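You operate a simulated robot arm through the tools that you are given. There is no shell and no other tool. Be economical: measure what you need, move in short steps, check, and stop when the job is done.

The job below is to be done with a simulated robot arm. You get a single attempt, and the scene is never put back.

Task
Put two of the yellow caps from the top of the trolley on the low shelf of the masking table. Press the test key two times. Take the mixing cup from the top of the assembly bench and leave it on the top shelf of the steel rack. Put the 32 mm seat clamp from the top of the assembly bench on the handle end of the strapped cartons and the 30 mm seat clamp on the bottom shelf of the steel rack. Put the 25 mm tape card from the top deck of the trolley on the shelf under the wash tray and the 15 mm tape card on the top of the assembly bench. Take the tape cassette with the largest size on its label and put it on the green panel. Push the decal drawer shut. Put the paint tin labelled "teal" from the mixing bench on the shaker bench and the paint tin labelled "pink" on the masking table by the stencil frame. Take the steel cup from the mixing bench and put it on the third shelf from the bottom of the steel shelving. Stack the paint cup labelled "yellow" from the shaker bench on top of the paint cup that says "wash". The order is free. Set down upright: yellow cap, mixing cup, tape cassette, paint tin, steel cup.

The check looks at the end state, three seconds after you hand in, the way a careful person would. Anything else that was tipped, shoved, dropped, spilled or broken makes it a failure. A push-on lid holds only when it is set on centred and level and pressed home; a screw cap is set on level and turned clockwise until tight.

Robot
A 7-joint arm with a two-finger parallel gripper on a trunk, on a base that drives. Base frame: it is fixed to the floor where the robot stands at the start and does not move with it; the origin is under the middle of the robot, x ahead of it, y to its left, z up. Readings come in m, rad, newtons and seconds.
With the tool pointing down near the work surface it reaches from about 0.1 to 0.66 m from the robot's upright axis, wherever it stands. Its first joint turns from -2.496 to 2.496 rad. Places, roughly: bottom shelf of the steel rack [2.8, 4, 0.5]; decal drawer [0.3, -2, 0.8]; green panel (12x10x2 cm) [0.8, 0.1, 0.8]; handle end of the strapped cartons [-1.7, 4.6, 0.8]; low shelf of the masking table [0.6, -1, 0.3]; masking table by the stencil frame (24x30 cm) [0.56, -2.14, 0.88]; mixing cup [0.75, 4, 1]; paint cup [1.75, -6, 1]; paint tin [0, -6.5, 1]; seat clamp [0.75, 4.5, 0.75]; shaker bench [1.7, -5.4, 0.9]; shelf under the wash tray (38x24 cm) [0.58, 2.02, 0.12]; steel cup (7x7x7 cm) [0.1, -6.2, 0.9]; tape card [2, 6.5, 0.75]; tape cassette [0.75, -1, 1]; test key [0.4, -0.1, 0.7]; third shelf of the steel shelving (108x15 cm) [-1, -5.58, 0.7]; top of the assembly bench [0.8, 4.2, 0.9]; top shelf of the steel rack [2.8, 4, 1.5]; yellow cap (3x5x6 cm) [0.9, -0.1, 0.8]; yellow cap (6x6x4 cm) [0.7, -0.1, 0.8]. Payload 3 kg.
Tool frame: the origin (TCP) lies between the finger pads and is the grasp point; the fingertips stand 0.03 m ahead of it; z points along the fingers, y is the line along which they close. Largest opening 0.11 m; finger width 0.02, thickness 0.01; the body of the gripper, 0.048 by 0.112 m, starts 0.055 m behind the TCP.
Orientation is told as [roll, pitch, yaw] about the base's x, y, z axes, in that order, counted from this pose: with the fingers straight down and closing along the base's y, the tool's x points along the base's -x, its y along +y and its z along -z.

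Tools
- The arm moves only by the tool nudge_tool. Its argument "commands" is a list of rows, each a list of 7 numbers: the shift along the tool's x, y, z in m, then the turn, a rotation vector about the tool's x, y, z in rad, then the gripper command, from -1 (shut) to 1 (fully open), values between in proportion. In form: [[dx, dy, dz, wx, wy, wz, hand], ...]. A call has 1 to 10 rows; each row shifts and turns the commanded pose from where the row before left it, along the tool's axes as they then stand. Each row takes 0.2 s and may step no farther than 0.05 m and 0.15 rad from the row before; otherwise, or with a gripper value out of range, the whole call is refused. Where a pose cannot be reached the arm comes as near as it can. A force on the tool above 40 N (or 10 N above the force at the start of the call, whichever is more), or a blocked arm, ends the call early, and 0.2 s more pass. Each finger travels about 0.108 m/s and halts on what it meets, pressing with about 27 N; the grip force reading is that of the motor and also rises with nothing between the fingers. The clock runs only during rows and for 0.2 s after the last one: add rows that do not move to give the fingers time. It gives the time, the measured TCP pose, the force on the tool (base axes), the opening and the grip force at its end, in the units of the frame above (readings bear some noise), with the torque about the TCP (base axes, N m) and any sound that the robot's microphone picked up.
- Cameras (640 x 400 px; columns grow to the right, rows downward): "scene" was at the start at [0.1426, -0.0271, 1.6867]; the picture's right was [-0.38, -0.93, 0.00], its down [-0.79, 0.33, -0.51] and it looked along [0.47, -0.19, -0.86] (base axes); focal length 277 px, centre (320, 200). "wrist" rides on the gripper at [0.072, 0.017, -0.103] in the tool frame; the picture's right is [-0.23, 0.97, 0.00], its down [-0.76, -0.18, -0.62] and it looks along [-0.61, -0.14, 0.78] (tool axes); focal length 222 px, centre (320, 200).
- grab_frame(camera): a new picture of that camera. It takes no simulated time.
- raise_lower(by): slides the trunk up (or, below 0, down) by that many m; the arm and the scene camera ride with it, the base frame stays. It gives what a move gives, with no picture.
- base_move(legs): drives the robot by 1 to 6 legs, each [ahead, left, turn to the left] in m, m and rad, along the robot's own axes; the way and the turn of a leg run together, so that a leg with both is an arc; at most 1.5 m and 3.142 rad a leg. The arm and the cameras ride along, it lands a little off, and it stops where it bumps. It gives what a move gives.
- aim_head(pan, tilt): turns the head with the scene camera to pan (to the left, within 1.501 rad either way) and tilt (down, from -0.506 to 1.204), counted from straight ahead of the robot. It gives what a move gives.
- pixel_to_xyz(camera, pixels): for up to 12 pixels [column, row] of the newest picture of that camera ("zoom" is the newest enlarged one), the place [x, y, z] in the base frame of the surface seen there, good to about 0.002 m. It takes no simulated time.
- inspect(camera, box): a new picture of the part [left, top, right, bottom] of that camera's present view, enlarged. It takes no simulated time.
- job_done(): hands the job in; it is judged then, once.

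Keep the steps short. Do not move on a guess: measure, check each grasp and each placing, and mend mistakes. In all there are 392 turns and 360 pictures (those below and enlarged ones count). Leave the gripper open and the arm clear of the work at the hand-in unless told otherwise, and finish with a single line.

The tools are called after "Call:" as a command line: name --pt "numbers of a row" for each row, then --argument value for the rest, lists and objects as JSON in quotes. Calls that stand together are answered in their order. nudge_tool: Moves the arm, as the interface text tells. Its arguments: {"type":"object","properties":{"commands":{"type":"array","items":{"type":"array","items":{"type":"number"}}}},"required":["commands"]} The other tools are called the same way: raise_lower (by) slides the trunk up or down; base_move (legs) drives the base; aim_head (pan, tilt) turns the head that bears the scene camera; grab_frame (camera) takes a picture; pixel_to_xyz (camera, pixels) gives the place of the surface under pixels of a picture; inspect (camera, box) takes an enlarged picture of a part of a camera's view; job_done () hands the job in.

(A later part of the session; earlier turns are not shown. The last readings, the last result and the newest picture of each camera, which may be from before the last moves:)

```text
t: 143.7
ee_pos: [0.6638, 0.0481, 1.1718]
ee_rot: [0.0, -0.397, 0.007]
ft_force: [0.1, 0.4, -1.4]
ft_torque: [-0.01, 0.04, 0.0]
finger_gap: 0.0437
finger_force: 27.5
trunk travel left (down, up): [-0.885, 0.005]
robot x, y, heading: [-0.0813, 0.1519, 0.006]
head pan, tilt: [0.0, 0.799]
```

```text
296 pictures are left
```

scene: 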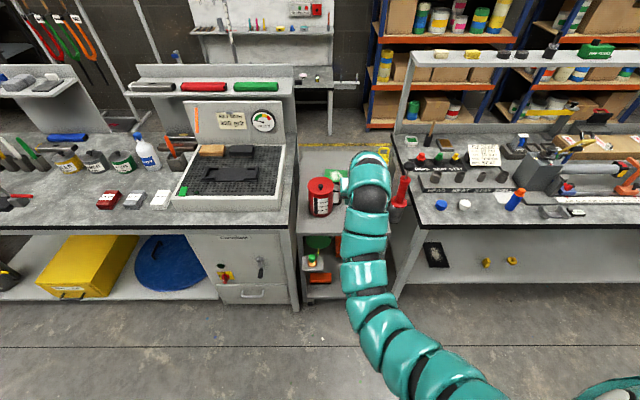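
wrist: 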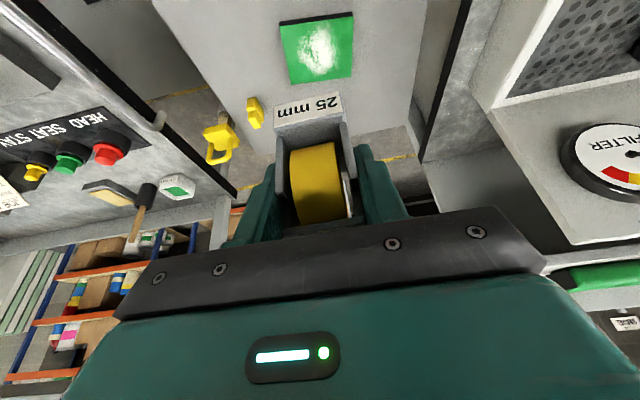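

Call:
pixel_to_xyz --camera "wrist" --pixels '[[284, 24], [351, 13], [292, 82], [352, 76], [318, 50], [270, 80], [308, 103], [305, 113]]'

Call:
pixel_to_xyz --camera "wrist" --pixels '[[278, 128], [340, 118], [290, 148]]'

```text
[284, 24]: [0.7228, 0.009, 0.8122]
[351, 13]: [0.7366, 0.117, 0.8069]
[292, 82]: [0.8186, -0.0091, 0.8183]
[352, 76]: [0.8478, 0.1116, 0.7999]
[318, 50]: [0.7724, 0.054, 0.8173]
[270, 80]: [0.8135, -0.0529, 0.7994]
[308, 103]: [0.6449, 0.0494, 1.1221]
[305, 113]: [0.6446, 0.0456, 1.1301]
```

```text
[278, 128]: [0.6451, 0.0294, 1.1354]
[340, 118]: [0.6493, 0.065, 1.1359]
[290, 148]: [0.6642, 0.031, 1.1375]
```

Panel centre ≈[0.775,0.052], top 0.817. Drive 0.1 ahead, then lower.

Call:
base_move --legs '[[0.108, 0, 0]]'

Call:
nudge_tool --pt "0.0192 0 0.046 0 0 0 -1" --pt "0.0192 0 0.046 0 0 0 -1" --pt "0.0192 0 0.046 0 0 0 -1" --pt "0.0192 0 0.046 0 0 0 -1" --pt "0 0 0 0 0 0 -1"

Call:
grab_frame --camera "wrist"

```text
t: 144.9
ee_pos: [0.7729, 0.0461, 1.1707]
ee_rot: [0.001, -0.395, 0.007]
ft_force: [0.1, -0.6, -0.7]
ft_torque: [0.01, 0.03, -0.01]
finger_gap: 0.0438
finger_force: 27.1
trunk travel left (down, up): [-0.885, 0.005]
robot x, y, heading: [0.0246, 0.1576, 0.002]
head pan, tilt: [0.0, 0.799]
```

```text
t: 146.1
ee_pos: [0.7727, 0.0474, 0.971]
ee_rot: [-0.001, -0.397, 0.006]
ft_force: [0.0, 0.7, 0.2]
ft_torque: [0.0, 0.02, 0.0]
finger_gap: 0.0438
finger_force: 26.9
trunk travel left (down, up): [-0.885, 0.005]
robot x, y, heading: [0.0279, 0.1544, 0.004]
head pan, tilt: [0.0, 0.799]
```

```text
295 pictures are left
```

wrist: 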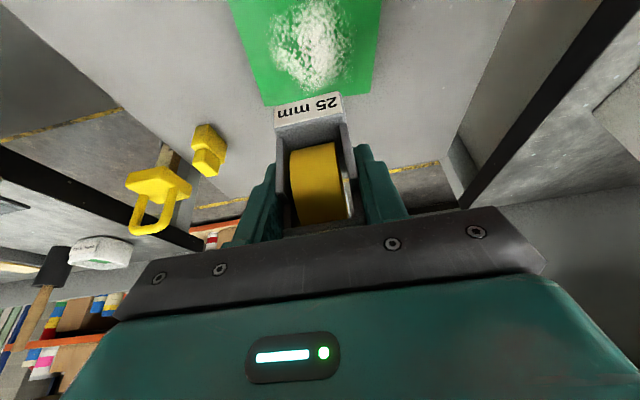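

Call:
nudge_tool --pt "0.0135 0 0.0323 0 0 0 -1" --pt "0.0115 0 0.0277 0 0 0 -1" --pt "0.002 0 0.005 0 0 0 -1" --pt "0 0 0 0 0 0 -1"

Call:
grab_frame --camera "wrist"

```text
t: 147.1
ee_pos: [0.7734, 0.0467, 0.9016]
ee_rot: [-0.001, -0.398, 0.006]
ft_force: [0.0, 0.4, -0.6]
ft_torque: [-0.02, 0.01, -0.03]
finger_gap: 0.0439
finger_force: 27.0
trunk travel left (down, up): [-0.885, 0.005]
robot x, y, heading: [0.0315, 0.1529, 0.006]
head pan, tilt: [0.0, 0.799]
```

```text
294 pictures are left
```

wrist: 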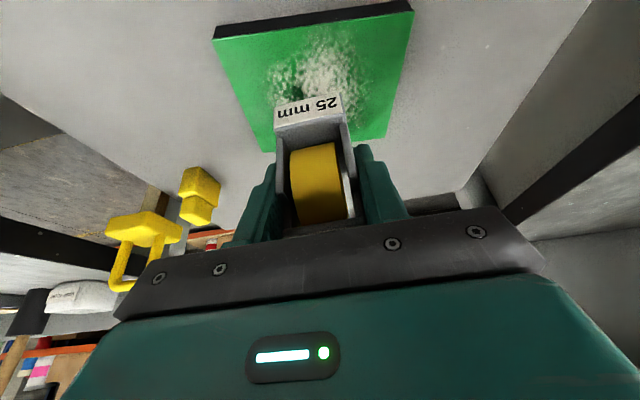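

Good line. Down in small steps until contact.

Call:
nudge_tool --pt "0.0015 0 0.0037 0 0 0 -1" --pt "0.0015 0 0.0037 0 0 0 -1" --pt "0.0012 0 0.0028 0 0 0 -1" --pt "0 0 0 0 0 0 -1"

Call:
nudge_tool --pt "0.0008 0 0.0018 0 0 0 -1" --pt "0.0008 0 0.0018 0 0 0 -1" --pt "0.0008 0 0.0018 0 0 0 -1"

```text
t: 148.1
ee_pos: [0.7723, 0.0472, 0.8905]
ee_rot: [0.001, -0.396, 0.007]
ft_force: [0.0, 0.8, -0.4]
ft_torque: [-0.01, -0.01, -0.03]
finger_gap: 0.0437
finger_force: 26.8
trunk travel left (down, up): [-0.885, 0.005]
robot x, y, heading: [0.0286, 0.1572, 0.0]
head pan, tilt: [0.0, 0.799]
```

```text
t: 148.9
ee_pos: [0.7734, 0.0481, 0.8839]
ee_rot: [0.001, -0.396, 0.007]
ft_force: [-0.4, 0.0, -1.4]
ft_torque: [0.0, 0.01, -0.04]
finger_gap: 0.0437
finger_force: 26.9
trunk travel left (down, up): [-0.885, 0.005]
robot x, y, heading: [0.0265, 0.152, 0.003]
head pan, tilt: [0.0, 0.799]
```

Call:
nudge_tool --pt "0.0008 0 0.0018 0 0 0 -1" --pt "0.0008 0 0.0018 0 0 0 -1" --pt "0.0008 0 0.0018 0 0 0 -1"

Call:
inspect --camera "wrist" --box '[220, 40, 420, 180]'

```text
t: 149.7
ee_pos: [0.7728, 0.0465, 0.8781]
ee_rot: [0.0, -0.395, 0.006]
ft_force: [0.9, -0.2, -0.5]
ft_torque: [-0.04, 0.01, -0.02]
finger_gap: 0.0439
finger_force: 27.1
trunk travel left (down, up): [-0.885, 0.005]
robot x, y, heading: [0.0254, 0.1569, -0.002]
head pan, tilt: [0.0, 0.799]
```

```text
2.86 times, centred on (320, 110) of wrist
```

zoom: 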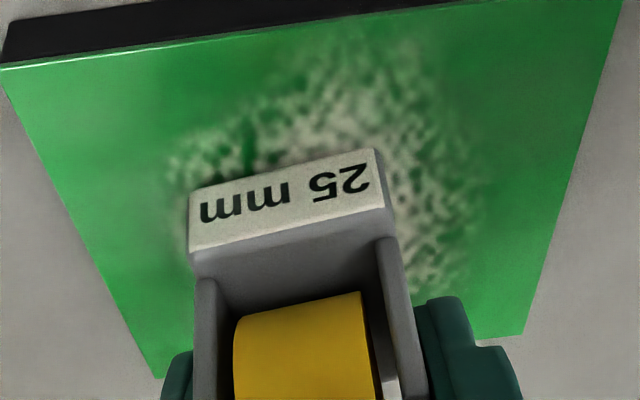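

Call:
nudge_tool --pt "0.0008 0 0.0018 0 0 0 -1" --pt "0.0008 0 0.0018 0 0 0 -1"

Call:
nudge_tool --pt "0.0008 0 0.0018 0 0 0 -1" --pt "0.0008 0 0.0018 0 0 0 -1"

```text
t: 150.3
ee_pos: [0.772, 0.0474, 0.8755]
ee_rot: [0.0, -0.397, 0.008]
ft_force: [0.5, 1.1, -1.3]
ft_torque: [0.03, 0.03, 0.0]
finger_gap: 0.0437
finger_force: 27.0
trunk travel left (down, up): [-0.885, 0.005]
robot x, y, heading: [0.0308, 0.1546, 0.001]
head pan, tilt: [0.0, 0.799]
```

```text
t: 150.9
ee_pos: [0.7732, 0.0479, 0.8735]
ee_rot: [0.0, -0.402, 0.005]
ft_force: [-3.9, -1.4, 16.3]
ft_torque: [-0.06, 0.61, 0.01]
finger_gap: 0.0438
finger_force: 27.0
trunk travel left (down, up): [-0.885, 0.005]
robot x, y, heading: [0.0288, 0.156, -0.001]
head pan, tilt: [0.0, 0.799]
```

Contact. Ease up 0.5 mm, open, retreat.

Call:
nudge_tool --pt "-0.0003 0 -0.0006 0 0 0 -1" --pt "0 0 0 0 0 0 0.0" --pt "0 0 0 0 0 0 0.5" --pt "0 0 0 0 0 0 0.5" --pt "0 0 -0.03 0 0 0 0.5" --pt "0 0 -0.04 0 0 0 0.5" --pt "0 0 -0.04 0 0 0 0.5" --pt "0 0 0 0 0 0 0.5"

Call:
grab_frame --camera "wrist"

```text
t: 152.7
ee_pos: [0.7311, 0.0469, 0.9731]
ee_rot: [0.0, -0.396, 0.007]
ft_force: [-0.1, -1.2, 0.4]
ft_torque: [0.02, 0.03, 0.01]
finger_gap: 0.0823
finger_force: 0.0
trunk travel left (down, up): [-0.885, 0.005]
robot x, y, heading: [0.0262, 0.1551, 0.004]
head pan, tilt: [0.0, 0.799]
```

```text
292 pictures are left
```

wrist: 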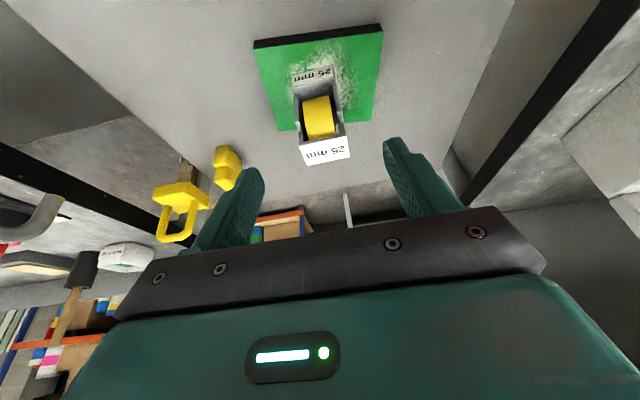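

The cassette stands on the panel. Raise and back off, then head to the decal drawer.

Call:
nudge_tool --pt "-0.0155 0 -0.037 0 0 0 0.5" --pt "-0.0155 0 -0.037 0 0 0 0.5" --pt "-0.0155 0 -0.037 0 0 0 0" --pt "-0.0155 0 -0.037 0 0 0 -1" --pt "0 0 0 0 0 0 -1"

Call:
base_move --legs '[[-0.75, 0, 0]]'

Call:
base_move --legs '[[0, -1.4, 0], [0, -0.6, 0]]'

Call:
grab_frame --camera "scene"

```text
t: 153.9
ee_pos: [0.7284, 0.0456, 1.1328]
ee_rot: [0.0, -0.396, 0.007]
ft_force: [-0.5, 0.5, 0.0]
ft_torque: [0.0, -0.02, 0.02]
finger_gap: 0.0
finger_force: 26.9
trunk travel left (down, up): [-0.885, 0.005]
robot x, y, heading: [0.0279, 0.1537, 0.001]
head pan, tilt: [0.0, 0.799]
```

```text
t: 157.9
ee_pos: [-0.0238, 0.0429, 1.1345]
ee_rot: [0.001, -0.396, 0.006]
ft_force: [0.4, 0.1, 0.7]
ft_torque: [0.01, 0.01, 0.0]
finger_gap: 0.0
finger_force: 27.4
trunk travel left (down, up): [-0.885, 0.005]
robot x, y, heading: [-0.7248, 0.1563, -0.002]
head pan, tilt: [0.0, 0.799]
```

```text
t: 167.9
ee_pos: [-0.0097, -1.9545, 1.134]
ee_rot: [0.001, -0.396, 0.014]
ft_force: [-0.9, 0.3, 0.1]
ft_torque: [0.0, 0.0, 0.0]
finger_gap: 0.0
finger_force: 26.7
trunk travel left (down, up): [-0.885, 0.005]
robot x, y, heading: [-0.7126, -1.8511, 0.011]
head pan, tilt: [0.0, 0.799]
```

```text
291 pictures are left
```

scene: 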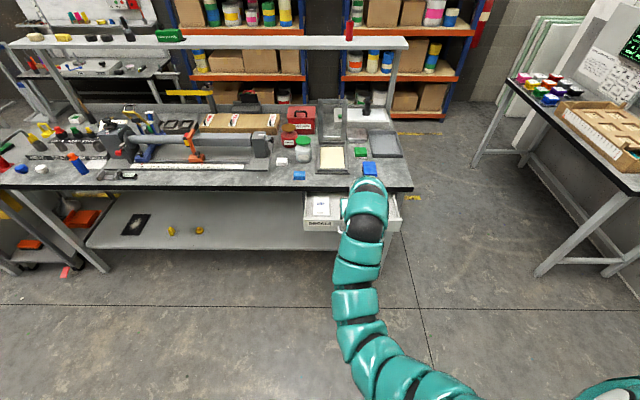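

Measure the drawer front.

Call:
inspect --camera "scene" --box '[280, 170, 420, 260]'

Call:
pixel_to_xyz --camera "scene" --pixels '[[320, 224], [310, 222], [335, 225], [320, 205], [398, 215], [398, 225], [320, 185], [304, 206]]'

```text
4.44 times, centred on (350, 215) of scene
```

zoom: 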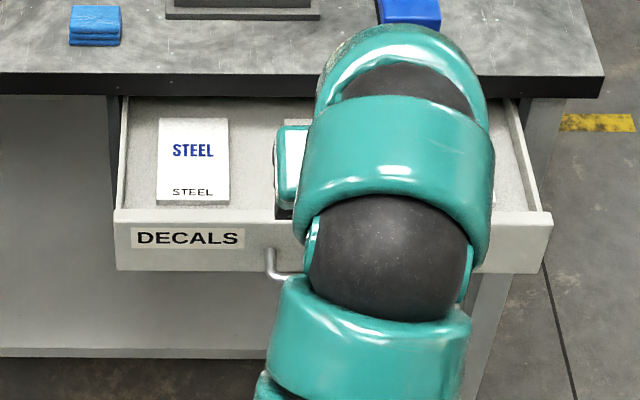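

```text
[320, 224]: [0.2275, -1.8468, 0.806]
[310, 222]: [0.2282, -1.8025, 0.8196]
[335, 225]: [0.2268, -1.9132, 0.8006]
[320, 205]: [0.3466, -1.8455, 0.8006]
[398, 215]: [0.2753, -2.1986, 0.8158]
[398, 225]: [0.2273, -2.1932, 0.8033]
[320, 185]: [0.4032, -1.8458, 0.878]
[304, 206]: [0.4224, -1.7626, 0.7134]
```

Drawer front at x 0.227, y -1.77…-2.21, z≈0.76–0.83; handle near its middle. Turn the tool horizontal, fingers shut, while reaching out slightly.

Call:
nudge_tool --pt "-0.017 0 0.01 0 -0.146 0 -1" --pt "-0.0154 0 0.013 0 -0.146 0 -1" --pt "-0.0135 0 0.0148 0 -0.146 0 -1" --pt "-0.011 0 0.0166 0 -0.146 0 -1" --pt "-0.0085 0 0.018 0 -0.146 0 -1" --pt "-0.006 0 0.019 0 -0.146 0 -1" --pt "-0.003 0 0.0198 0 -0.146 0 -1" --pt "0 0 0.02 0 -0.146 0 -1" --pt "0 0 0 0 0 0 -1"

```text
t: 169.9
ee_pos: [0.1482, -1.9535, 1.1131]
ee_rot: [0.418, -1.567, -0.403]
ft_force: [0.0, -0.5, -0.5]
ft_torque: [0.0, -0.06, 0.05]
finger_gap: 0.0002
finger_force: 26.8
trunk travel left (down, up): [-0.885, 0.005]
robot x, y, heading: [-0.7111, -1.8513, 0.012]
head pan, tilt: [0.0, 0.799]
```

Tool is level. Back 0.08, then lower to z ≈0.80.

Call:
base_move --legs '[[-0.08, 0.068, -0.011]]'

Call:
raise_lower --by -0.315

Call:
grab_frame --camera "wrist"

```text
t: 171.1
ee_pos: [0.0647, -1.8935, 1.1132]
ee_rot: [-0.078, -1.564, 0.081]
ft_force: [-0.3, -0.2, -0.2]
ft_torque: [0.0, -0.02, 0.0]
finger_gap: 0.0001
finger_force: 27.2
trunk travel left (down, up): [-0.885, 0.005]
robot x, y, heading: [-0.7881, -1.7866, -0.004]
head pan, tilt: [0.0, 0.799]
```

```text
t: 174.2
ee_pos: [0.0651, -1.8947, 0.797]
ee_rot: [0.051, -1.565, -0.05]
ft_force: [-0.4, -0.5, 0.0]
ft_torque: [0.03, 0.01, -0.01]
finger_gap: 0.0002
finger_force: 27.1
trunk travel left (down, up): [-0.57, 0.32]
robot x, y, heading: [-0.7933, -1.7849, -0.004]
head pan, tilt: [0.0, 0.799]
```

```text
289 pictures are left
```

wrist: 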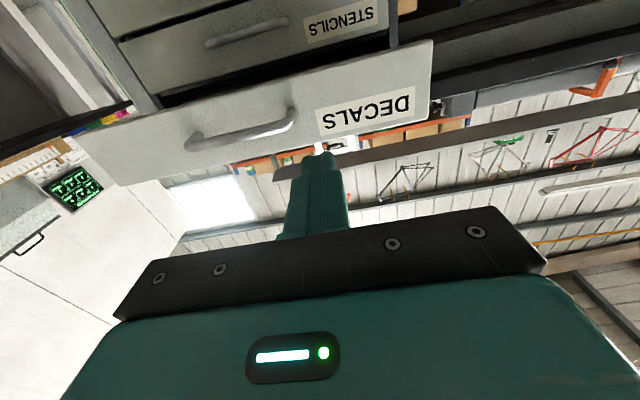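

Call:
pixel_to_xyz --camera "wrist" --pixels '[[325, 140], [325, 90], [300, 120], [260, 130], [420, 70], [120, 150]]'

Call:
base_move --legs '[[0.1, 0, 0]]'

Call:
grab_frame --camera "wrist"

```text
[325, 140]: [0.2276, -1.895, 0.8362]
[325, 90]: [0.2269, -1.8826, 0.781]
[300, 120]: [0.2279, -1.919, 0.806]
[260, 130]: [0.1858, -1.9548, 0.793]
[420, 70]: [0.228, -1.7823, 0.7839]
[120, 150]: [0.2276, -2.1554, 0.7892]
```

```text
t: 175.4
ee_pos: [0.1674, -1.8937, 0.7964]
ee_rot: [0.032, -1.565, -0.029]
ft_force: [-0.9, 0.3, -0.3]
ft_torque: [-0.01, -0.01, 0.02]
finger_gap: 0.0
finger_force: 27.2
trunk travel left (down, up): [-0.57, 0.32]
robot x, y, heading: [-0.688, -1.7851, -0.0]
head pan, tilt: [0.0, 0.799]
```

```text
288 pictures are left
```

wrist: 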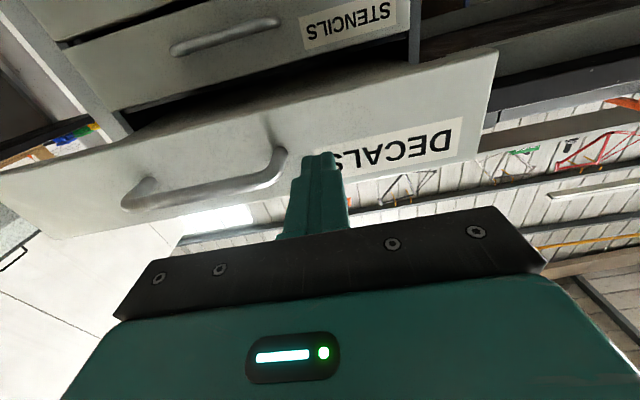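

Shift 1.5 cm left of the handle post and push by driving.

Call:
nudge_tool --pt "0 0.015 0 0 0 0 -1" --pt "0 0 0 0 0 0 -1"

Call:
base_move --legs '[[0.19, 0, 0]]'

Call:
grab_frame --camera "wrist"

```text
t: 176.0
ee_pos: [0.1669, -1.8792, 0.7959]
ee_rot: [-0.008, -1.564, 0.013]
ft_force: [-0.5, 0.1, 0.1]
ft_torque: [-0.02, -0.02, 0.0]
finger_gap: 0.0
finger_force: 26.6
trunk travel left (down, up): [-0.57, 0.32]
robot x, y, heading: [-0.692, -1.7856, -0.001]
head pan, tilt: [0.0, 0.799]
```

```text
t: 177.5
ee_pos: [0.3569, -1.8805, 0.7957]
ee_rot: [0.006, -1.563, -0.005]
ft_force: [-0.3, -0.5, 0.9]
ft_torque: [0.05, 0.03, 0.0]
finger_gap: 0.0001
finger_force: 27.6
trunk travel left (down, up): [-0.57, 0.32]
robot x, y, heading: [-0.4995, -1.7824, 0.001]
head pan, tilt: [0.0, 0.799]
```

```text
287 pictures are left
```

wrist: 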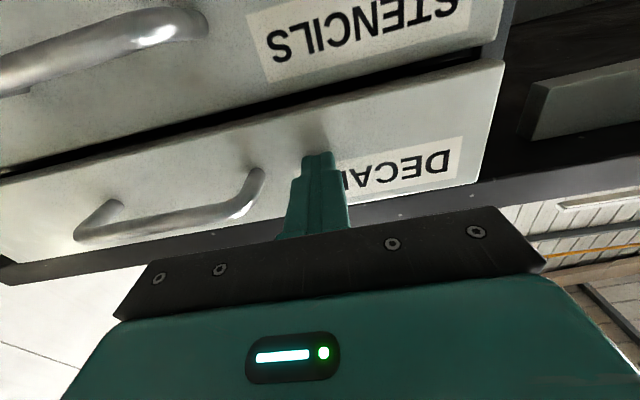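

Call:
pixel_to_xyz --camera "wrist" --pixels '[[480, 120], [430, 160], [330, 30], [480, 60], [300, 130], [200, 130]]'

Call:
nudge_tool --pt "0 0 0.01 0 0 0 -1" --pt "0 0 0.01 0 0 0 -1" --pt "0 0 0.005 0 0 0 -1" --pt "0 0 0.005 0 0 0 -1"

```text
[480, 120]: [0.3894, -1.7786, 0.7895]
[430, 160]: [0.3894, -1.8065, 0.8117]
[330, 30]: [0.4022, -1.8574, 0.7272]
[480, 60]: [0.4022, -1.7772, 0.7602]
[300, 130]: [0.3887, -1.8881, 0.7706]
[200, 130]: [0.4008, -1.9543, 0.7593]
```

```text
t: 178.2
ee_pos: [0.3715, -1.8806, 0.7968]
ee_rot: [0.325, -1.566, -0.323]
ft_force: [-35.0, -3.0, 9.1]
ft_torque: [-0.01, -0.61, -0.11]
finger_gap: 0.0
finger_force: 26.3
trunk travel left (down, up): [-0.57, 0.32]
robot x, y, heading: [-0.5031, -1.787, -0.009]
head pan, tilt: [0.0, 0.799]
stopped in row 3: the force on the tool passed its limit at 58 N (the readings are from after the stop); the commanded pose is now the measured one
```

End stop met at tip x≈0.402, flush with the stencils drawer. Back off and check.

Call:
nudge_tool --pt "0 0 -0.02 0 0 0 -1" --pt "0 0 0 0 0 0 -1"

Call:
base_move --legs '[[-0.15, 0, 0]]'

Call:
grab_frame --camera "wrist"

Call:
pixel_to_xyz --camera "wrist" --pixels '[[400, 110], [390, 60], [200, 140], [420, 85]]'

```text
t: 178.8
ee_pos: [0.3558, -1.8805, 0.7923]
ee_rot: [0.115, -1.559, -0.114]
ft_force: [-1.3, 0.9, -0.2]
ft_torque: [0.0, -0.07, -0.02]
finger_gap: 0.0
finger_force: 27.3
trunk travel left (down, up): [-0.57, 0.32]
robot x, y, heading: [-0.5014, -1.7796, -0.001]
head pan, tilt: [0.0, 0.799]
```

```text
t: 180.2
ee_pos: [0.2023, -1.8791, 0.7938]
ee_rot: [0.133, -1.559, -0.129]
ft_force: [-0.2, 0.4, -0.6]
ft_torque: [0.01, -0.01, 0.0]
finger_gap: 0.0
finger_force: 27.1
trunk travel left (down, up): [-0.57, 0.32]
robot x, y, heading: [-0.6537, -1.7849, -0.002]
head pan, tilt: [0.0, 0.799]
```

```text
286 pictures are left
```

wrist: 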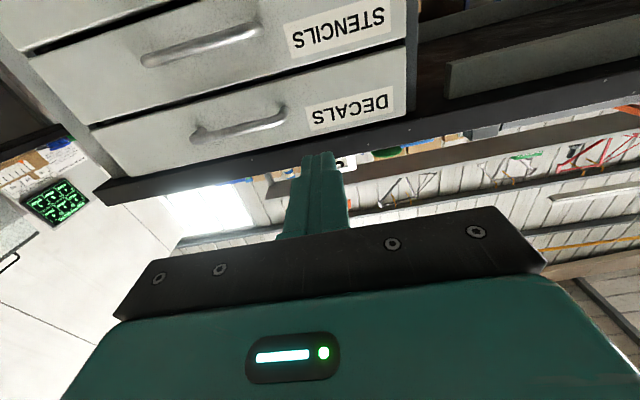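

```text
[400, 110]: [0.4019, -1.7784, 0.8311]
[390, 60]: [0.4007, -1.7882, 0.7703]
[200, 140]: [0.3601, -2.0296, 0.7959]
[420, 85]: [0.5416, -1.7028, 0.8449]
```

Drawer flush at x 0.402. Next the paint room. Raise the trunk and fold the arm.

Call:
raise_lower --by 0.31

Call:
nudge_tool --pt "0 0 -0.035 0 0.15 0 0" --pt "0.0056 0 -0.0345 0 0.15 0 0" --pt "0.0107 0 -0.0333 0 0.15 0 0" --pt "0.0156 0 -0.0313 0 0.15 0 0" --pt "0.02 0 -0.0287 0 0.15 0 0" --pt "0.0241 0 -0.0253 0 0.15 0 0" --pt "0.0276 0 -0.0215 0 0.15 0 0" --pt "0.0305 0 -0.017 0 0.15 0 0" --pt "0.0328 0 -0.0123 0 0.15 0 0" --pt "0.0342 0 -0.0073 0 0.15 0 0"

Call:
base_move --legs '[[-0.4, 0, 0], [0, 0, -1.571]]'

Call:
aim_head --pan 0.0 --tilt 0.3

Call:
grab_frame --camera "scene"

```text
t: 183.3
ee_pos: [0.203, -1.8793, 1.1018]
ee_rot: [0.134, -1.56, -0.13]
ft_force: [-0.1, -0.8, -0.3]
ft_torque: [-0.01, 0.0, 0.03]
finger_gap: 0.0
finger_force: 26.3
trunk travel left (down, up): [-0.88, 0.01]
robot x, y, heading: [-0.6538, -1.7859, -0.007]
head pan, tilt: [0.0, 0.799]
```

```text
t: 185.5
ee_pos: [-0.1469, -1.8801, 1.1025]
ee_rot: [-0.003, -0.065, 0.006]
ft_force: [-1.1, 1.3, -1.3]
ft_torque: [0.0, -0.01, -0.01]
finger_gap: 0.055
finger_force: 0.0
trunk travel left (down, up): [-0.88, 0.01]
robot x, y, heading: [-0.654, -1.7862, -0.004]
head pan, tilt: [0.0, 0.799]
```

```text
t: 191.8
ee_pos: [-1.1591, -2.2879, 1.1023]
ee_rot: [-0.003, -0.067, -1.582]
ft_force: [0.6, 0.6, -0.7]
ft_torque: [0.02, 0.01, 0.0]
finger_gap: 0.0548
finger_force: 0.0
trunk travel left (down, up): [-0.88, 0.01]
robot x, y, heading: [-1.0536, -1.7862, -1.584]
head pan, tilt: [0.0, 0.799]
```

```text
t: 192.7
ee_pos: [-1.16, -2.2885, 1.1022]
ee_rot: [-0.001, -0.066, -1.582]
ft_force: [0.5, 0.2, 0.0]
ft_torque: [-0.02, 0.03, -0.01]
finger_gap: 0.0549
finger_force: 0.0
trunk travel left (down, up): [-0.88, 0.01]
robot x, y, heading: [-1.0578, -1.7839, -1.585]
head pan, tilt: [0.0, 0.3]
```

```text
285 pictures are left
```

scene: 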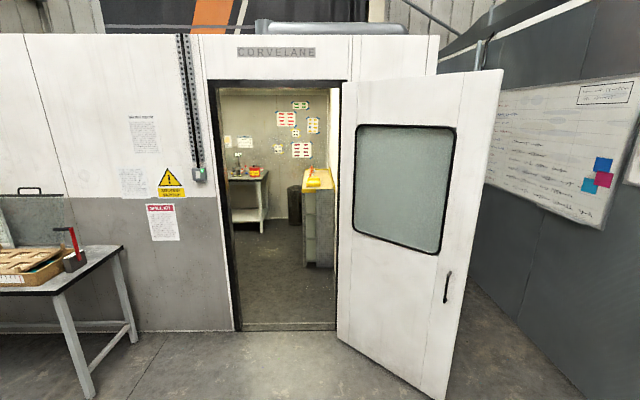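

Door ahead. Measure its jambs, the door leaf edge, and the things inside.

Call:
pixel_to_xyz --camera "scene" --pixels '[[226, 250], [340, 250], [237, 325], [333, 325], [445, 360], [318, 195], [265, 205], [245, 182], [300, 240], [240, 220], [130, 320], [290, 70]]'

Call:
inspect --camera "scene" --box '[210, 80, 350, 340]'

```text
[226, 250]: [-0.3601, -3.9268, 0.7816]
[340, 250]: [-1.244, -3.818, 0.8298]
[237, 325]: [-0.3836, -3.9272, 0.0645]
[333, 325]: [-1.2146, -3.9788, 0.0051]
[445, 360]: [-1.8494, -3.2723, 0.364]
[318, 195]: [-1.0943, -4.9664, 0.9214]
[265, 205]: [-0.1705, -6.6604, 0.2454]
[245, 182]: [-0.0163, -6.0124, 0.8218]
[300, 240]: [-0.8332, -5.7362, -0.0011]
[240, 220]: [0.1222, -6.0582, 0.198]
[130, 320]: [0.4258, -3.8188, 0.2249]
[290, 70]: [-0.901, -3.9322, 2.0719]
```

```text
1.54 times, centred on (280, 210) of scene
```

zoom: 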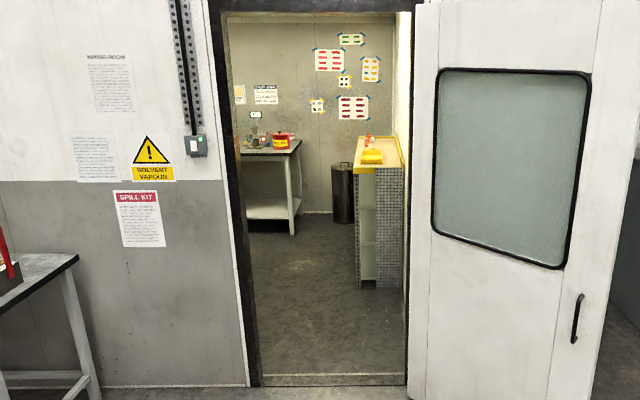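

Doorway x -1.22…-0.37. Centre on x≈-0.79 and drive in.

Call:
base_move --legs '[[0, 0.265, 0.014], [1.2, 0, 0]]'

Call:
grab_frame --camera "scene"

```text
t: 200.3
ee_pos: [-0.8866, -3.4984, 1.1029]
ee_rot: [-0.002, -0.066, -1.563]
ft_force: [-0.6, 0.1, -0.7]
ft_torque: [0.03, -0.02, 0.0]
finger_gap: 0.0551
finger_force: 0.0
trunk travel left (down, up): [-0.88, 0.01]
robot x, y, heading: [-0.7912, -2.9878, -1.567]
head pan, tilt: [0.0, 0.3]
```

```text
283 pictures are left
```

scene: 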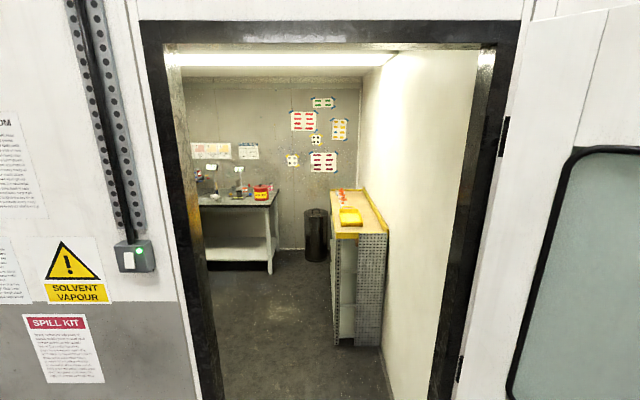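

Call:
base_move --legs '[[1.4, 0, 0]]'

Call:
aim_head --pan 0.35 --tilt 0.4

Call:
grab_frame --camera "scene"

Call:
aim_head --pan -0.5 --tilt 0.6

Call:
grab_frame --camera "scene"

Call:
aim_head --pan 1.2 --tilt 0.4

Call:
grab_frame --camera "scene"

```text
t: 207.3
ee_pos: [-0.8888, -4.8966, 1.1026]
ee_rot: [0.0, -0.066, -1.569]
ft_force: [-0.1, 0.3, 0.6]
ft_torque: [-0.01, -0.02, 0.01]
finger_gap: 0.0549
finger_force: 0.1
trunk travel left (down, up): [-0.88, 0.01]
robot x, y, heading: [-0.7911, -4.3902, -1.575]
head pan, tilt: [0.0, 0.3]
```

```text
t: 208.1
ee_pos: [-0.8882, -4.8979, 1.1019]
ee_rot: [-0.003, -0.065, -1.567]
ft_force: [0.4, 0.0, 0.8]
ft_torque: [0.02, 0.0, 0.0]
finger_gap: 0.0551
finger_force: 0.0
trunk travel left (down, up): [-0.88, 0.01]
robot x, y, heading: [-0.7943, -4.3899, -1.575]
head pan, tilt: [0.351, 0.4]
```

```text
282 pictures are left
```

scene: 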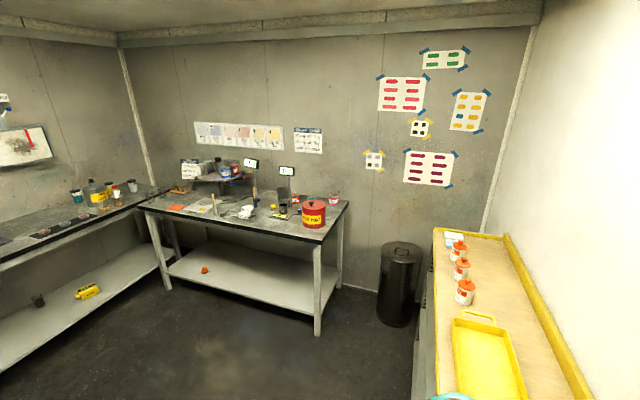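

```text
t: 209.3
ee_pos: [-0.8895, -4.8976, 1.1031]
ee_rot: [-0.002, -0.067, -1.567]
ft_force: [-0.5, -0.2, -0.1]
ft_torque: [0.04, -0.02, -0.03]
finger_gap: 0.055
finger_force: 0.2
trunk travel left (down, up): [-0.88, 0.01]
robot x, y, heading: [-0.7912, -4.3901, -1.569]
head pan, tilt: [-0.499, 0.6]
```

```text
281 pictures are left
```

scene: 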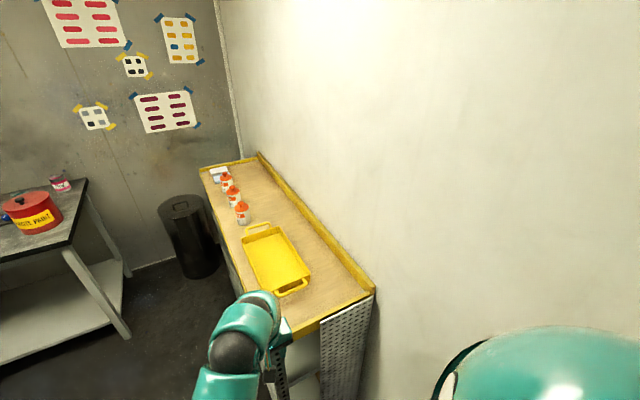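

```text
t: 211.0
ee_pos: [-0.8884, -4.8981, 1.1029]
ee_rot: [-0.001, -0.066, -1.566]
ft_force: [0.4, -0.3, -0.1]
ft_torque: [0.02, 0.0, -0.02]
finger_gap: 0.0549
finger_force: 0.0
trunk travel left (down, up): [-0.88, 0.01]
robot x, y, heading: [-0.7933, -4.3912, -1.571]
head pan, tilt: [1.201, 0.4]
```

```text
280 pictures are left
```

scene: 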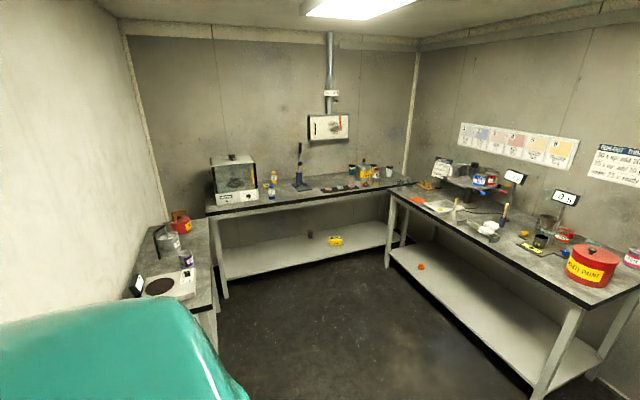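

Zoom on the mixing bench and shaker bench from here.

Call:
inspect --camera "scene" --box '[400, 140, 640, 290]'

Call:
inspect --camera "scene" --box '[205, 140, 415, 260]'

Call:
pixel_to_xyz --camera "scene" --pixels '[[545, 380], [390, 200], [385, 250], [225, 290], [310, 203], [215, 350], [630, 255], [585, 270], [360, 188]]'

```text
2.67 times, centred on (520, 215) of scene
```

zoom: 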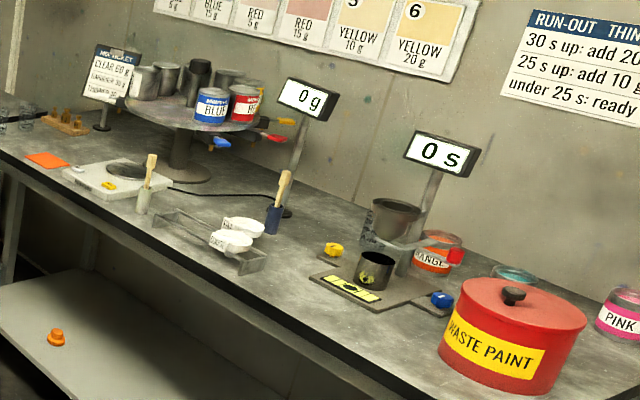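

```text
3.05 times, centred on (310, 200) of scene
```

zoom: 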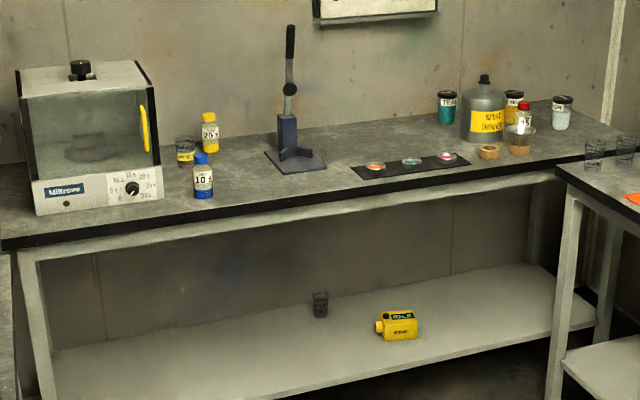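

```text
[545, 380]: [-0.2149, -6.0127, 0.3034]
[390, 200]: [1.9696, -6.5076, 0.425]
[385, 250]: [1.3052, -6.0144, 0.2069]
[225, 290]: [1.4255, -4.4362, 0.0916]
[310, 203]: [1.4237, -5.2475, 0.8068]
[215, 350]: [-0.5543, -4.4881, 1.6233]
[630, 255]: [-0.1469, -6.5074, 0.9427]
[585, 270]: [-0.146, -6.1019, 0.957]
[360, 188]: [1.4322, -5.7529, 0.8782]
```

Drive diagonally toward the middle of the room: ahead 0.5, left 0.8.

Call:
base_move --legs '[[0.45, 0.65, 0], [0.35, 0.2, 0]]'

Call:
aim_head --pan 0.0 --tilt 0.75

Call:
grab_frame --camera "scene"

```text
t: 217.4
ee_pos: [-0.0507, -5.7041, 1.1026]
ee_rot: [-0.003, -0.066, -1.575]
ft_force: [0.3, -0.4, -0.4]
ft_torque: [0.0, 0.02, 0.01]
finger_gap: 0.0551
finger_force: 0.0
trunk travel left (down, up): [-0.88, 0.01]
robot x, y, heading: [0.0537, -5.1995, -1.58]
head pan, tilt: [1.201, 0.4]
```

```text
t: 218.8
ee_pos: [-0.0512, -5.7043, 1.1031]
ee_rot: [-0.001, -0.066, -1.576]
ft_force: [-0.5, -0.1, 0.0]
ft_torque: [0.03, -0.02, -0.04]
finger_gap: 0.0549
finger_force: 0.0
trunk travel left (down, up): [-0.88, 0.01]
robot x, y, heading: [0.0523, -5.1937, -1.582]
head pan, tilt: [0.0, 0.75]
```

```text
277 pictures are left
```

scene: 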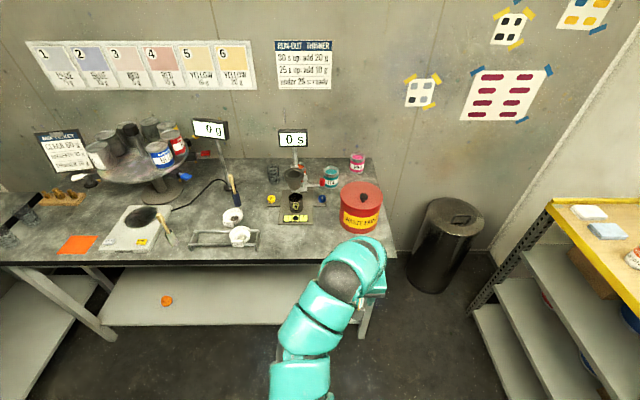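

Call:
inspect --camera "scene" --box '[250, 140, 390, 250]'

Call:
pixel_to_xyz --camera "scene" --pixels '[[295, 201], [295, 208], [331, 175], [331, 182], [356, 163], [293, 178], [361, 195], [250, 238], [345, 232], [375, 170], [275, 175], [293, 137]]'

Call:
inspect --camera "scene" --box '[500, 190, 640, 400]'

```text
3.64 times, centred on (320, 195) of scene
```

zoom: 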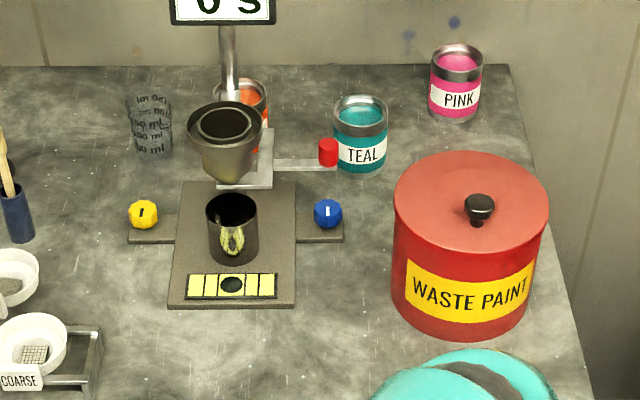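

```text
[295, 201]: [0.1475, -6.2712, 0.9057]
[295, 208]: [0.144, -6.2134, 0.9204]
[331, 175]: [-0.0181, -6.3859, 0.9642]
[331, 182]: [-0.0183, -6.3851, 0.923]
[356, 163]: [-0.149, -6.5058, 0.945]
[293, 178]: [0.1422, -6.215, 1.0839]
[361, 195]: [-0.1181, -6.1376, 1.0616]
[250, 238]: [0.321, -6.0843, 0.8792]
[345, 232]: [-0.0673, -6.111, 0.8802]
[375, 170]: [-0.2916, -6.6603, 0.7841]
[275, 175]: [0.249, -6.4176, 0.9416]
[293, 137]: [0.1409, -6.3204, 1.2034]
```

```text
1.90 times, centred on (570, 295) of scene
```

zoom: 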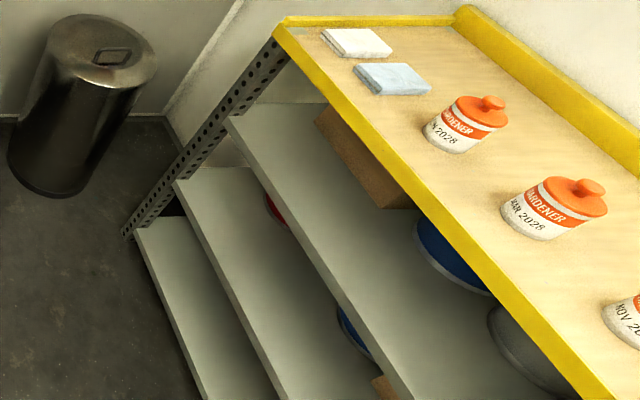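

The tins are open and full, so gentle motion. Steel cup sits at ≈[0.144,-6.24] beneath the flow funnel. Shift base left 0.195 and tilt the tool 45° while reaching out.

Call:
base_move --legs '[[0, 0.195, 0.01]]'

Call:
nudge_tool --pt "-0.0449 0 0.003 0 -0.12 0 0.6" --pt "-0.0442 0 0.0083 0 -0.12 0 0.6" --pt "-0.0429 0 0.0136 0 -0.12 0 0.6" --pt "-0.041 0 0.0186 0 -0.12 0 0.6" --pt "-0.0385 0 0.0234 0 -0.12 0 0.6" --pt "-0.0354 0 0.0278 0 -0.12 0 0.6" --pt "0 0 0 0 0 0 0.6"

Call:
grab_frame --camera "wrist"

```text
t: 220.4
ee_pos: [0.1487, -5.7058, 1.1026]
ee_rot: [-0.003, -0.068, -1.568]
ft_force: [0.3, 0.4, -0.3]
ft_torque: [0.0, -0.01, -0.03]
finger_gap: 0.0548
finger_force: 0.0
trunk travel left (down, up): [-0.88, 0.01]
robot x, y, heading: [0.2454, -5.1978, -1.572]
head pan, tilt: [0.0, 0.75]
```

```text
t: 222.0
ee_pos: [0.1505, -5.9759, 1.1019]
ee_rot: [0.0, -0.786, -1.566]
ft_force: [0.6, 0.1, -0.2]
ft_torque: [0.02, 0.0, 0.01]
finger_gap: 0.0881
finger_force: 0.1
trunk travel left (down, up): [-0.88, 0.01]
robot x, y, heading: [0.2433, -5.198, -1.571]
head pan, tilt: [0.0, 0.75]
```

```text
274 pictures are left
```

wrist: 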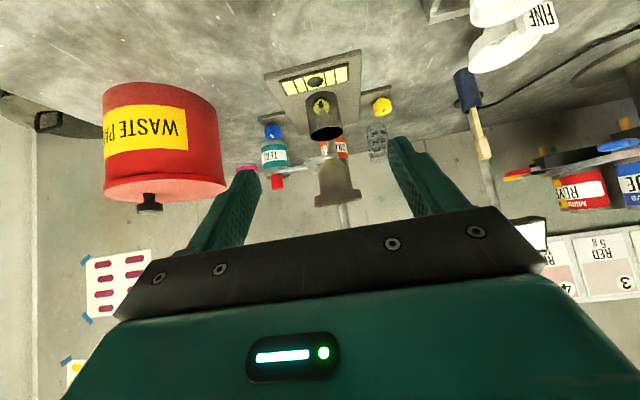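

Call:
pixel_to_xyz --camera "wrist" --pixels '[[324, 118], [324, 132], [310, 135], [341, 131], [320, 97], [330, 155], [338, 190], [300, 85], [382, 106], [334, 146]]'

Call:
inspect --camera "wrist" --box '[250, 40, 410, 220]'

```text
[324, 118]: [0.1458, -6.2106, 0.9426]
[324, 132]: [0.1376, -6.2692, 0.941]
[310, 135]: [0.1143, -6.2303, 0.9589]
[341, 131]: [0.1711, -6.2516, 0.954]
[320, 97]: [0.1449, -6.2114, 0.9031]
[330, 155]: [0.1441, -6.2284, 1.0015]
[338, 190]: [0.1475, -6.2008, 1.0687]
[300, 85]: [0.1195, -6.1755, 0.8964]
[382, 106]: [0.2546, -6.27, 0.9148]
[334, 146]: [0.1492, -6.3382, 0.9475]
```

```text
2.22 times, centred on (330, 130) of wrist
```

zoom: 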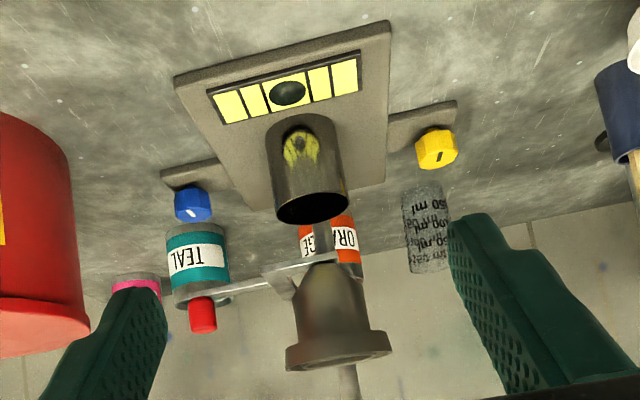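

Cup centre ≈[0.1435,-6.241], rim z 0.96, funnel bottom ≈0.99. Drive 0.12 ahead and line up.

Call:
base_move --legs '[[0.12, 0, 0]]'

Call:
nudge_tool --pt "0.02 -0.007 0 0 0 0 0.6" --pt "0 0 0.04 0 0 0 0.6" --pt "0 0 0.04 0 0 0 0.6" --pt "0 0 0.04 0 0 0 0.6" --pt "0 0 0 0 0 0 0.6"

Call:
grab_frame --camera "wrist"

```text
t: 223.2
ee_pos: [0.1485, -6.0973, 1.1009]
ee_rot: [-0.003, -0.785, -1.564]
ft_force: [0.0, -0.2, -1.1]
ft_torque: [-0.01, 0.01, 0.01]
finger_gap: 0.0882
finger_force: 0.1
trunk travel left (down, up): [-0.88, 0.01]
robot x, y, heading: [0.2409, -5.3258, -1.572]
head pan, tilt: [0.0, 0.75]
```

```text
t: 224.4
ee_pos: [0.1398, -6.1695, 1.0038]
ee_rot: [-0.005, -0.788, -1.567]
ft_force: [0.1, 0.2, 0.8]
ft_torque: [-0.01, 0.02, -0.01]
finger_gap: 0.0879
finger_force: 0.0
trunk travel left (down, up): [-0.88, 0.01]
robot x, y, heading: [0.2367, -5.3249, -1.577]
head pan, tilt: [0.0, 0.75]
```

```text
272 pictures are left
```

wrist: 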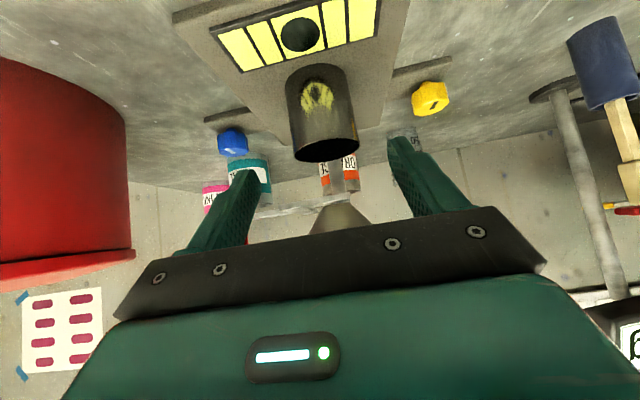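

Call:
pixel_to_xyz --camera "wrist" --pixels '[[322, 130], [295, 140], [355, 135], [318, 72], [335, 210], [325, 95]]'

```text
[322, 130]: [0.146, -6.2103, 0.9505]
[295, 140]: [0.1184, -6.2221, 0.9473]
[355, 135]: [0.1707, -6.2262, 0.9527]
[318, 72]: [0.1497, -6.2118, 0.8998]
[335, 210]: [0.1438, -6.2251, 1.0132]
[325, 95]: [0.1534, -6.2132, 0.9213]
```

Call:
nudge_tool --pt "0.002 0.004 0.04 0 0 0 0.6" --pt "0 0 0.035 0 0 0 0.6" --pt "0 0 0.02 0 0 0 0.6" --pt "0 0 0 0 0 0 0.6"

Call:
grab_frame --camera "wrist"

```text
t: 224.9
ee_pos: [0.1475, -6.2187, 0.9939]
ee_rot: [0.016, -0.862, -1.59]
ft_force: [1.0, 0.1, -1.4]
ft_torque: [-0.07, -0.02, -0.02]
finger_gap: 0.088
finger_force: 0.0
out of reach, approached as far as the arm can: row 2
trunk travel left (down, up): [-0.88, 0.01]
robot x, y, heading: [0.242, -5.3211, -1.573]
head pan, tilt: [0.0, 0.75]
stopped in row 2: the force on the tool passed its limit at 104 N (the readings are from after the stop); the commanded pose is now the measured one
```

```text
271 pictures are left
```

wrist: 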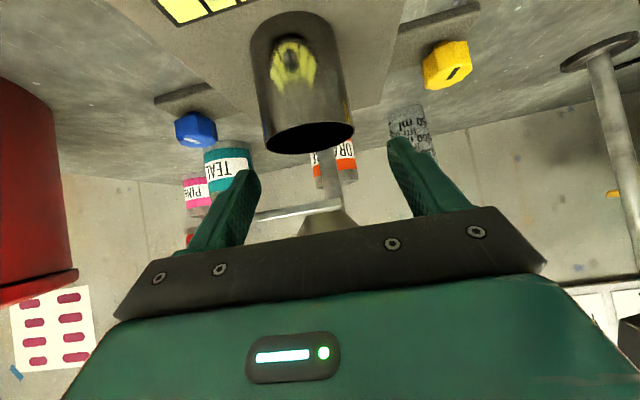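

Reach ran out and the gripper pressed the funnel. Back out gently along the tool and check the viscometer.

Call:
nudge_tool --pt "0 0 -0.02 0 0 0 0.6" --pt "0 0 -0.04 0 0 0 0.6" --pt "0 0 -0.04 0 0 0 0.6" --pt "0 0 0 0 0 0 0.6"

Call:
grab_frame --camera "scene"

Call:
inspect --camera "scene" --box '[220, 120, 400, 280]'

Call:
inspect --camera "wrist" --box '[180, 40, 440, 240]'

```text
t: 225.9
ee_pos: [0.1458, -6.1443, 1.0589]
ee_rot: [0.016, -0.86, -1.592]
ft_force: [0.1, -0.6, -0.3]
ft_torque: [0.0, 0.01, 0.0]
finger_gap: 0.0876
finger_force: 0.1
trunk travel left (down, up): [-0.88, 0.01]
robot x, y, heading: [0.2446, -5.3184, -1.575]
head pan, tilt: [0.0, 0.75]
```

```text
270 pictures are left
```

scene: 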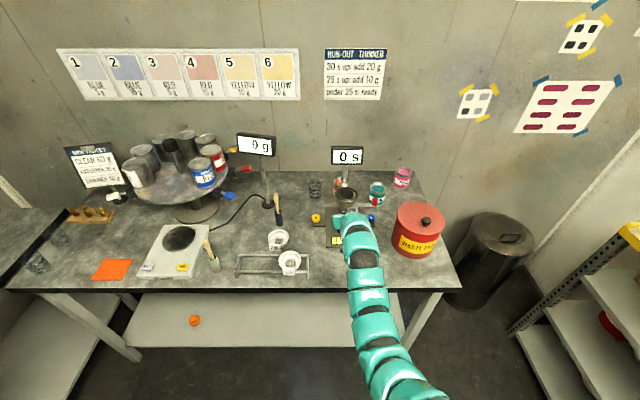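

```text
2.50 times, centred on (310, 200) of scene
```

zoom: 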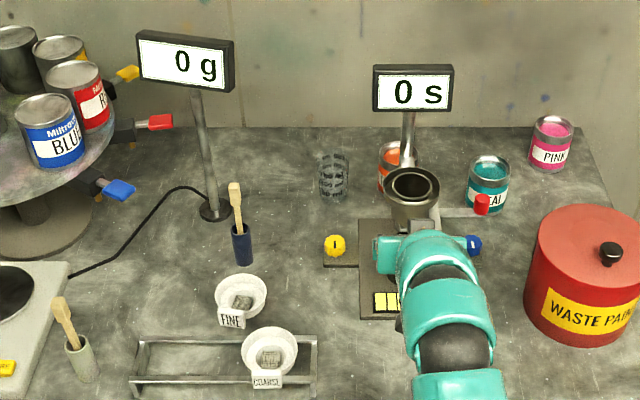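

```text
2.00 times, centred on (310, 140) of wrist
```

zoom: 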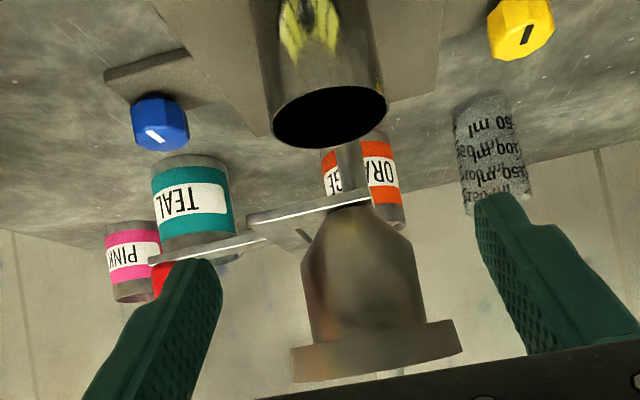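

Everything still stands. Measure the lever bar beside the funnel before retrying.

Call:
pixel_to_xyz --camera "wrist" --pixels '[[250, 163], [280, 158], [296, 153], [335, 180], [340, 220], [318, 150], [322, 103], [298, 105], [350, 98]]'

Call:
nudge_tool --pt "0 0 -0.04 0 0.02 0 0.6" --pt "0 0 -0.04 0 0.02 0 0.6" --pt "-0.03 0 -0.03 0.016 0.035 0.02 0.6" --pt "0 0 0 0 0 0 0.6"

```text
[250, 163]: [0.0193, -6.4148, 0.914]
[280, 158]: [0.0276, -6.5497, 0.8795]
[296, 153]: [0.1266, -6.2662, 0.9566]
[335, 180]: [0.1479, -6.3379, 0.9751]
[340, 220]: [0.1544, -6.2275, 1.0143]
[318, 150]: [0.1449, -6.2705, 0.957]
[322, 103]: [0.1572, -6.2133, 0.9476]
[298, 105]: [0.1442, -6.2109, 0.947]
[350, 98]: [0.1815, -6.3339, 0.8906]
```

```text
t: 226.9
ee_pos: [0.1445, -6.081, 1.1557]
ee_rot: [0.019, -0.789, -1.621]
ft_force: [-0.4, -0.2, -1.5]
ft_torque: [0.02, 0.0, -0.02]
finger_gap: 0.0878
finger_force: 0.0
trunk travel left (down, up): [-0.88, 0.01]
robot x, y, heading: [0.2471, -5.3218, -1.578]
head pan, tilt: [0.0, 0.75]
```

Straighten the yaw and retract the tool toward me, lower.

Call:
nudge_tool --pt "0.048 0 -0.007 -0.016 0 -0.035 0.6" --pt "0.048 0 -0.007 0 0 0 0.6" --pt "0.048 0 -0.007 0 0 0 0.6" --pt "0.048 0 -0.007 0 0 0 0.6" --pt "0.048 0 -0.007 0 0 0 0.6" --pt "0 0 0 0 0 0 0.6"

```text
t: 228.3
ee_pos: [0.1452, -5.8893, 1.0071]
ee_rot: [0.001, -0.789, -1.569]
ft_force: [-0.3, 0.5, 0.7]
ft_torque: [-0.01, 0.01, -0.01]
finger_gap: 0.0881
finger_force: 0.0
trunk travel left (down, up): [-0.88, 0.01]
robot x, y, heading: [0.242, -5.3179, -1.573]
head pan, tilt: [0.0, 0.75]
```

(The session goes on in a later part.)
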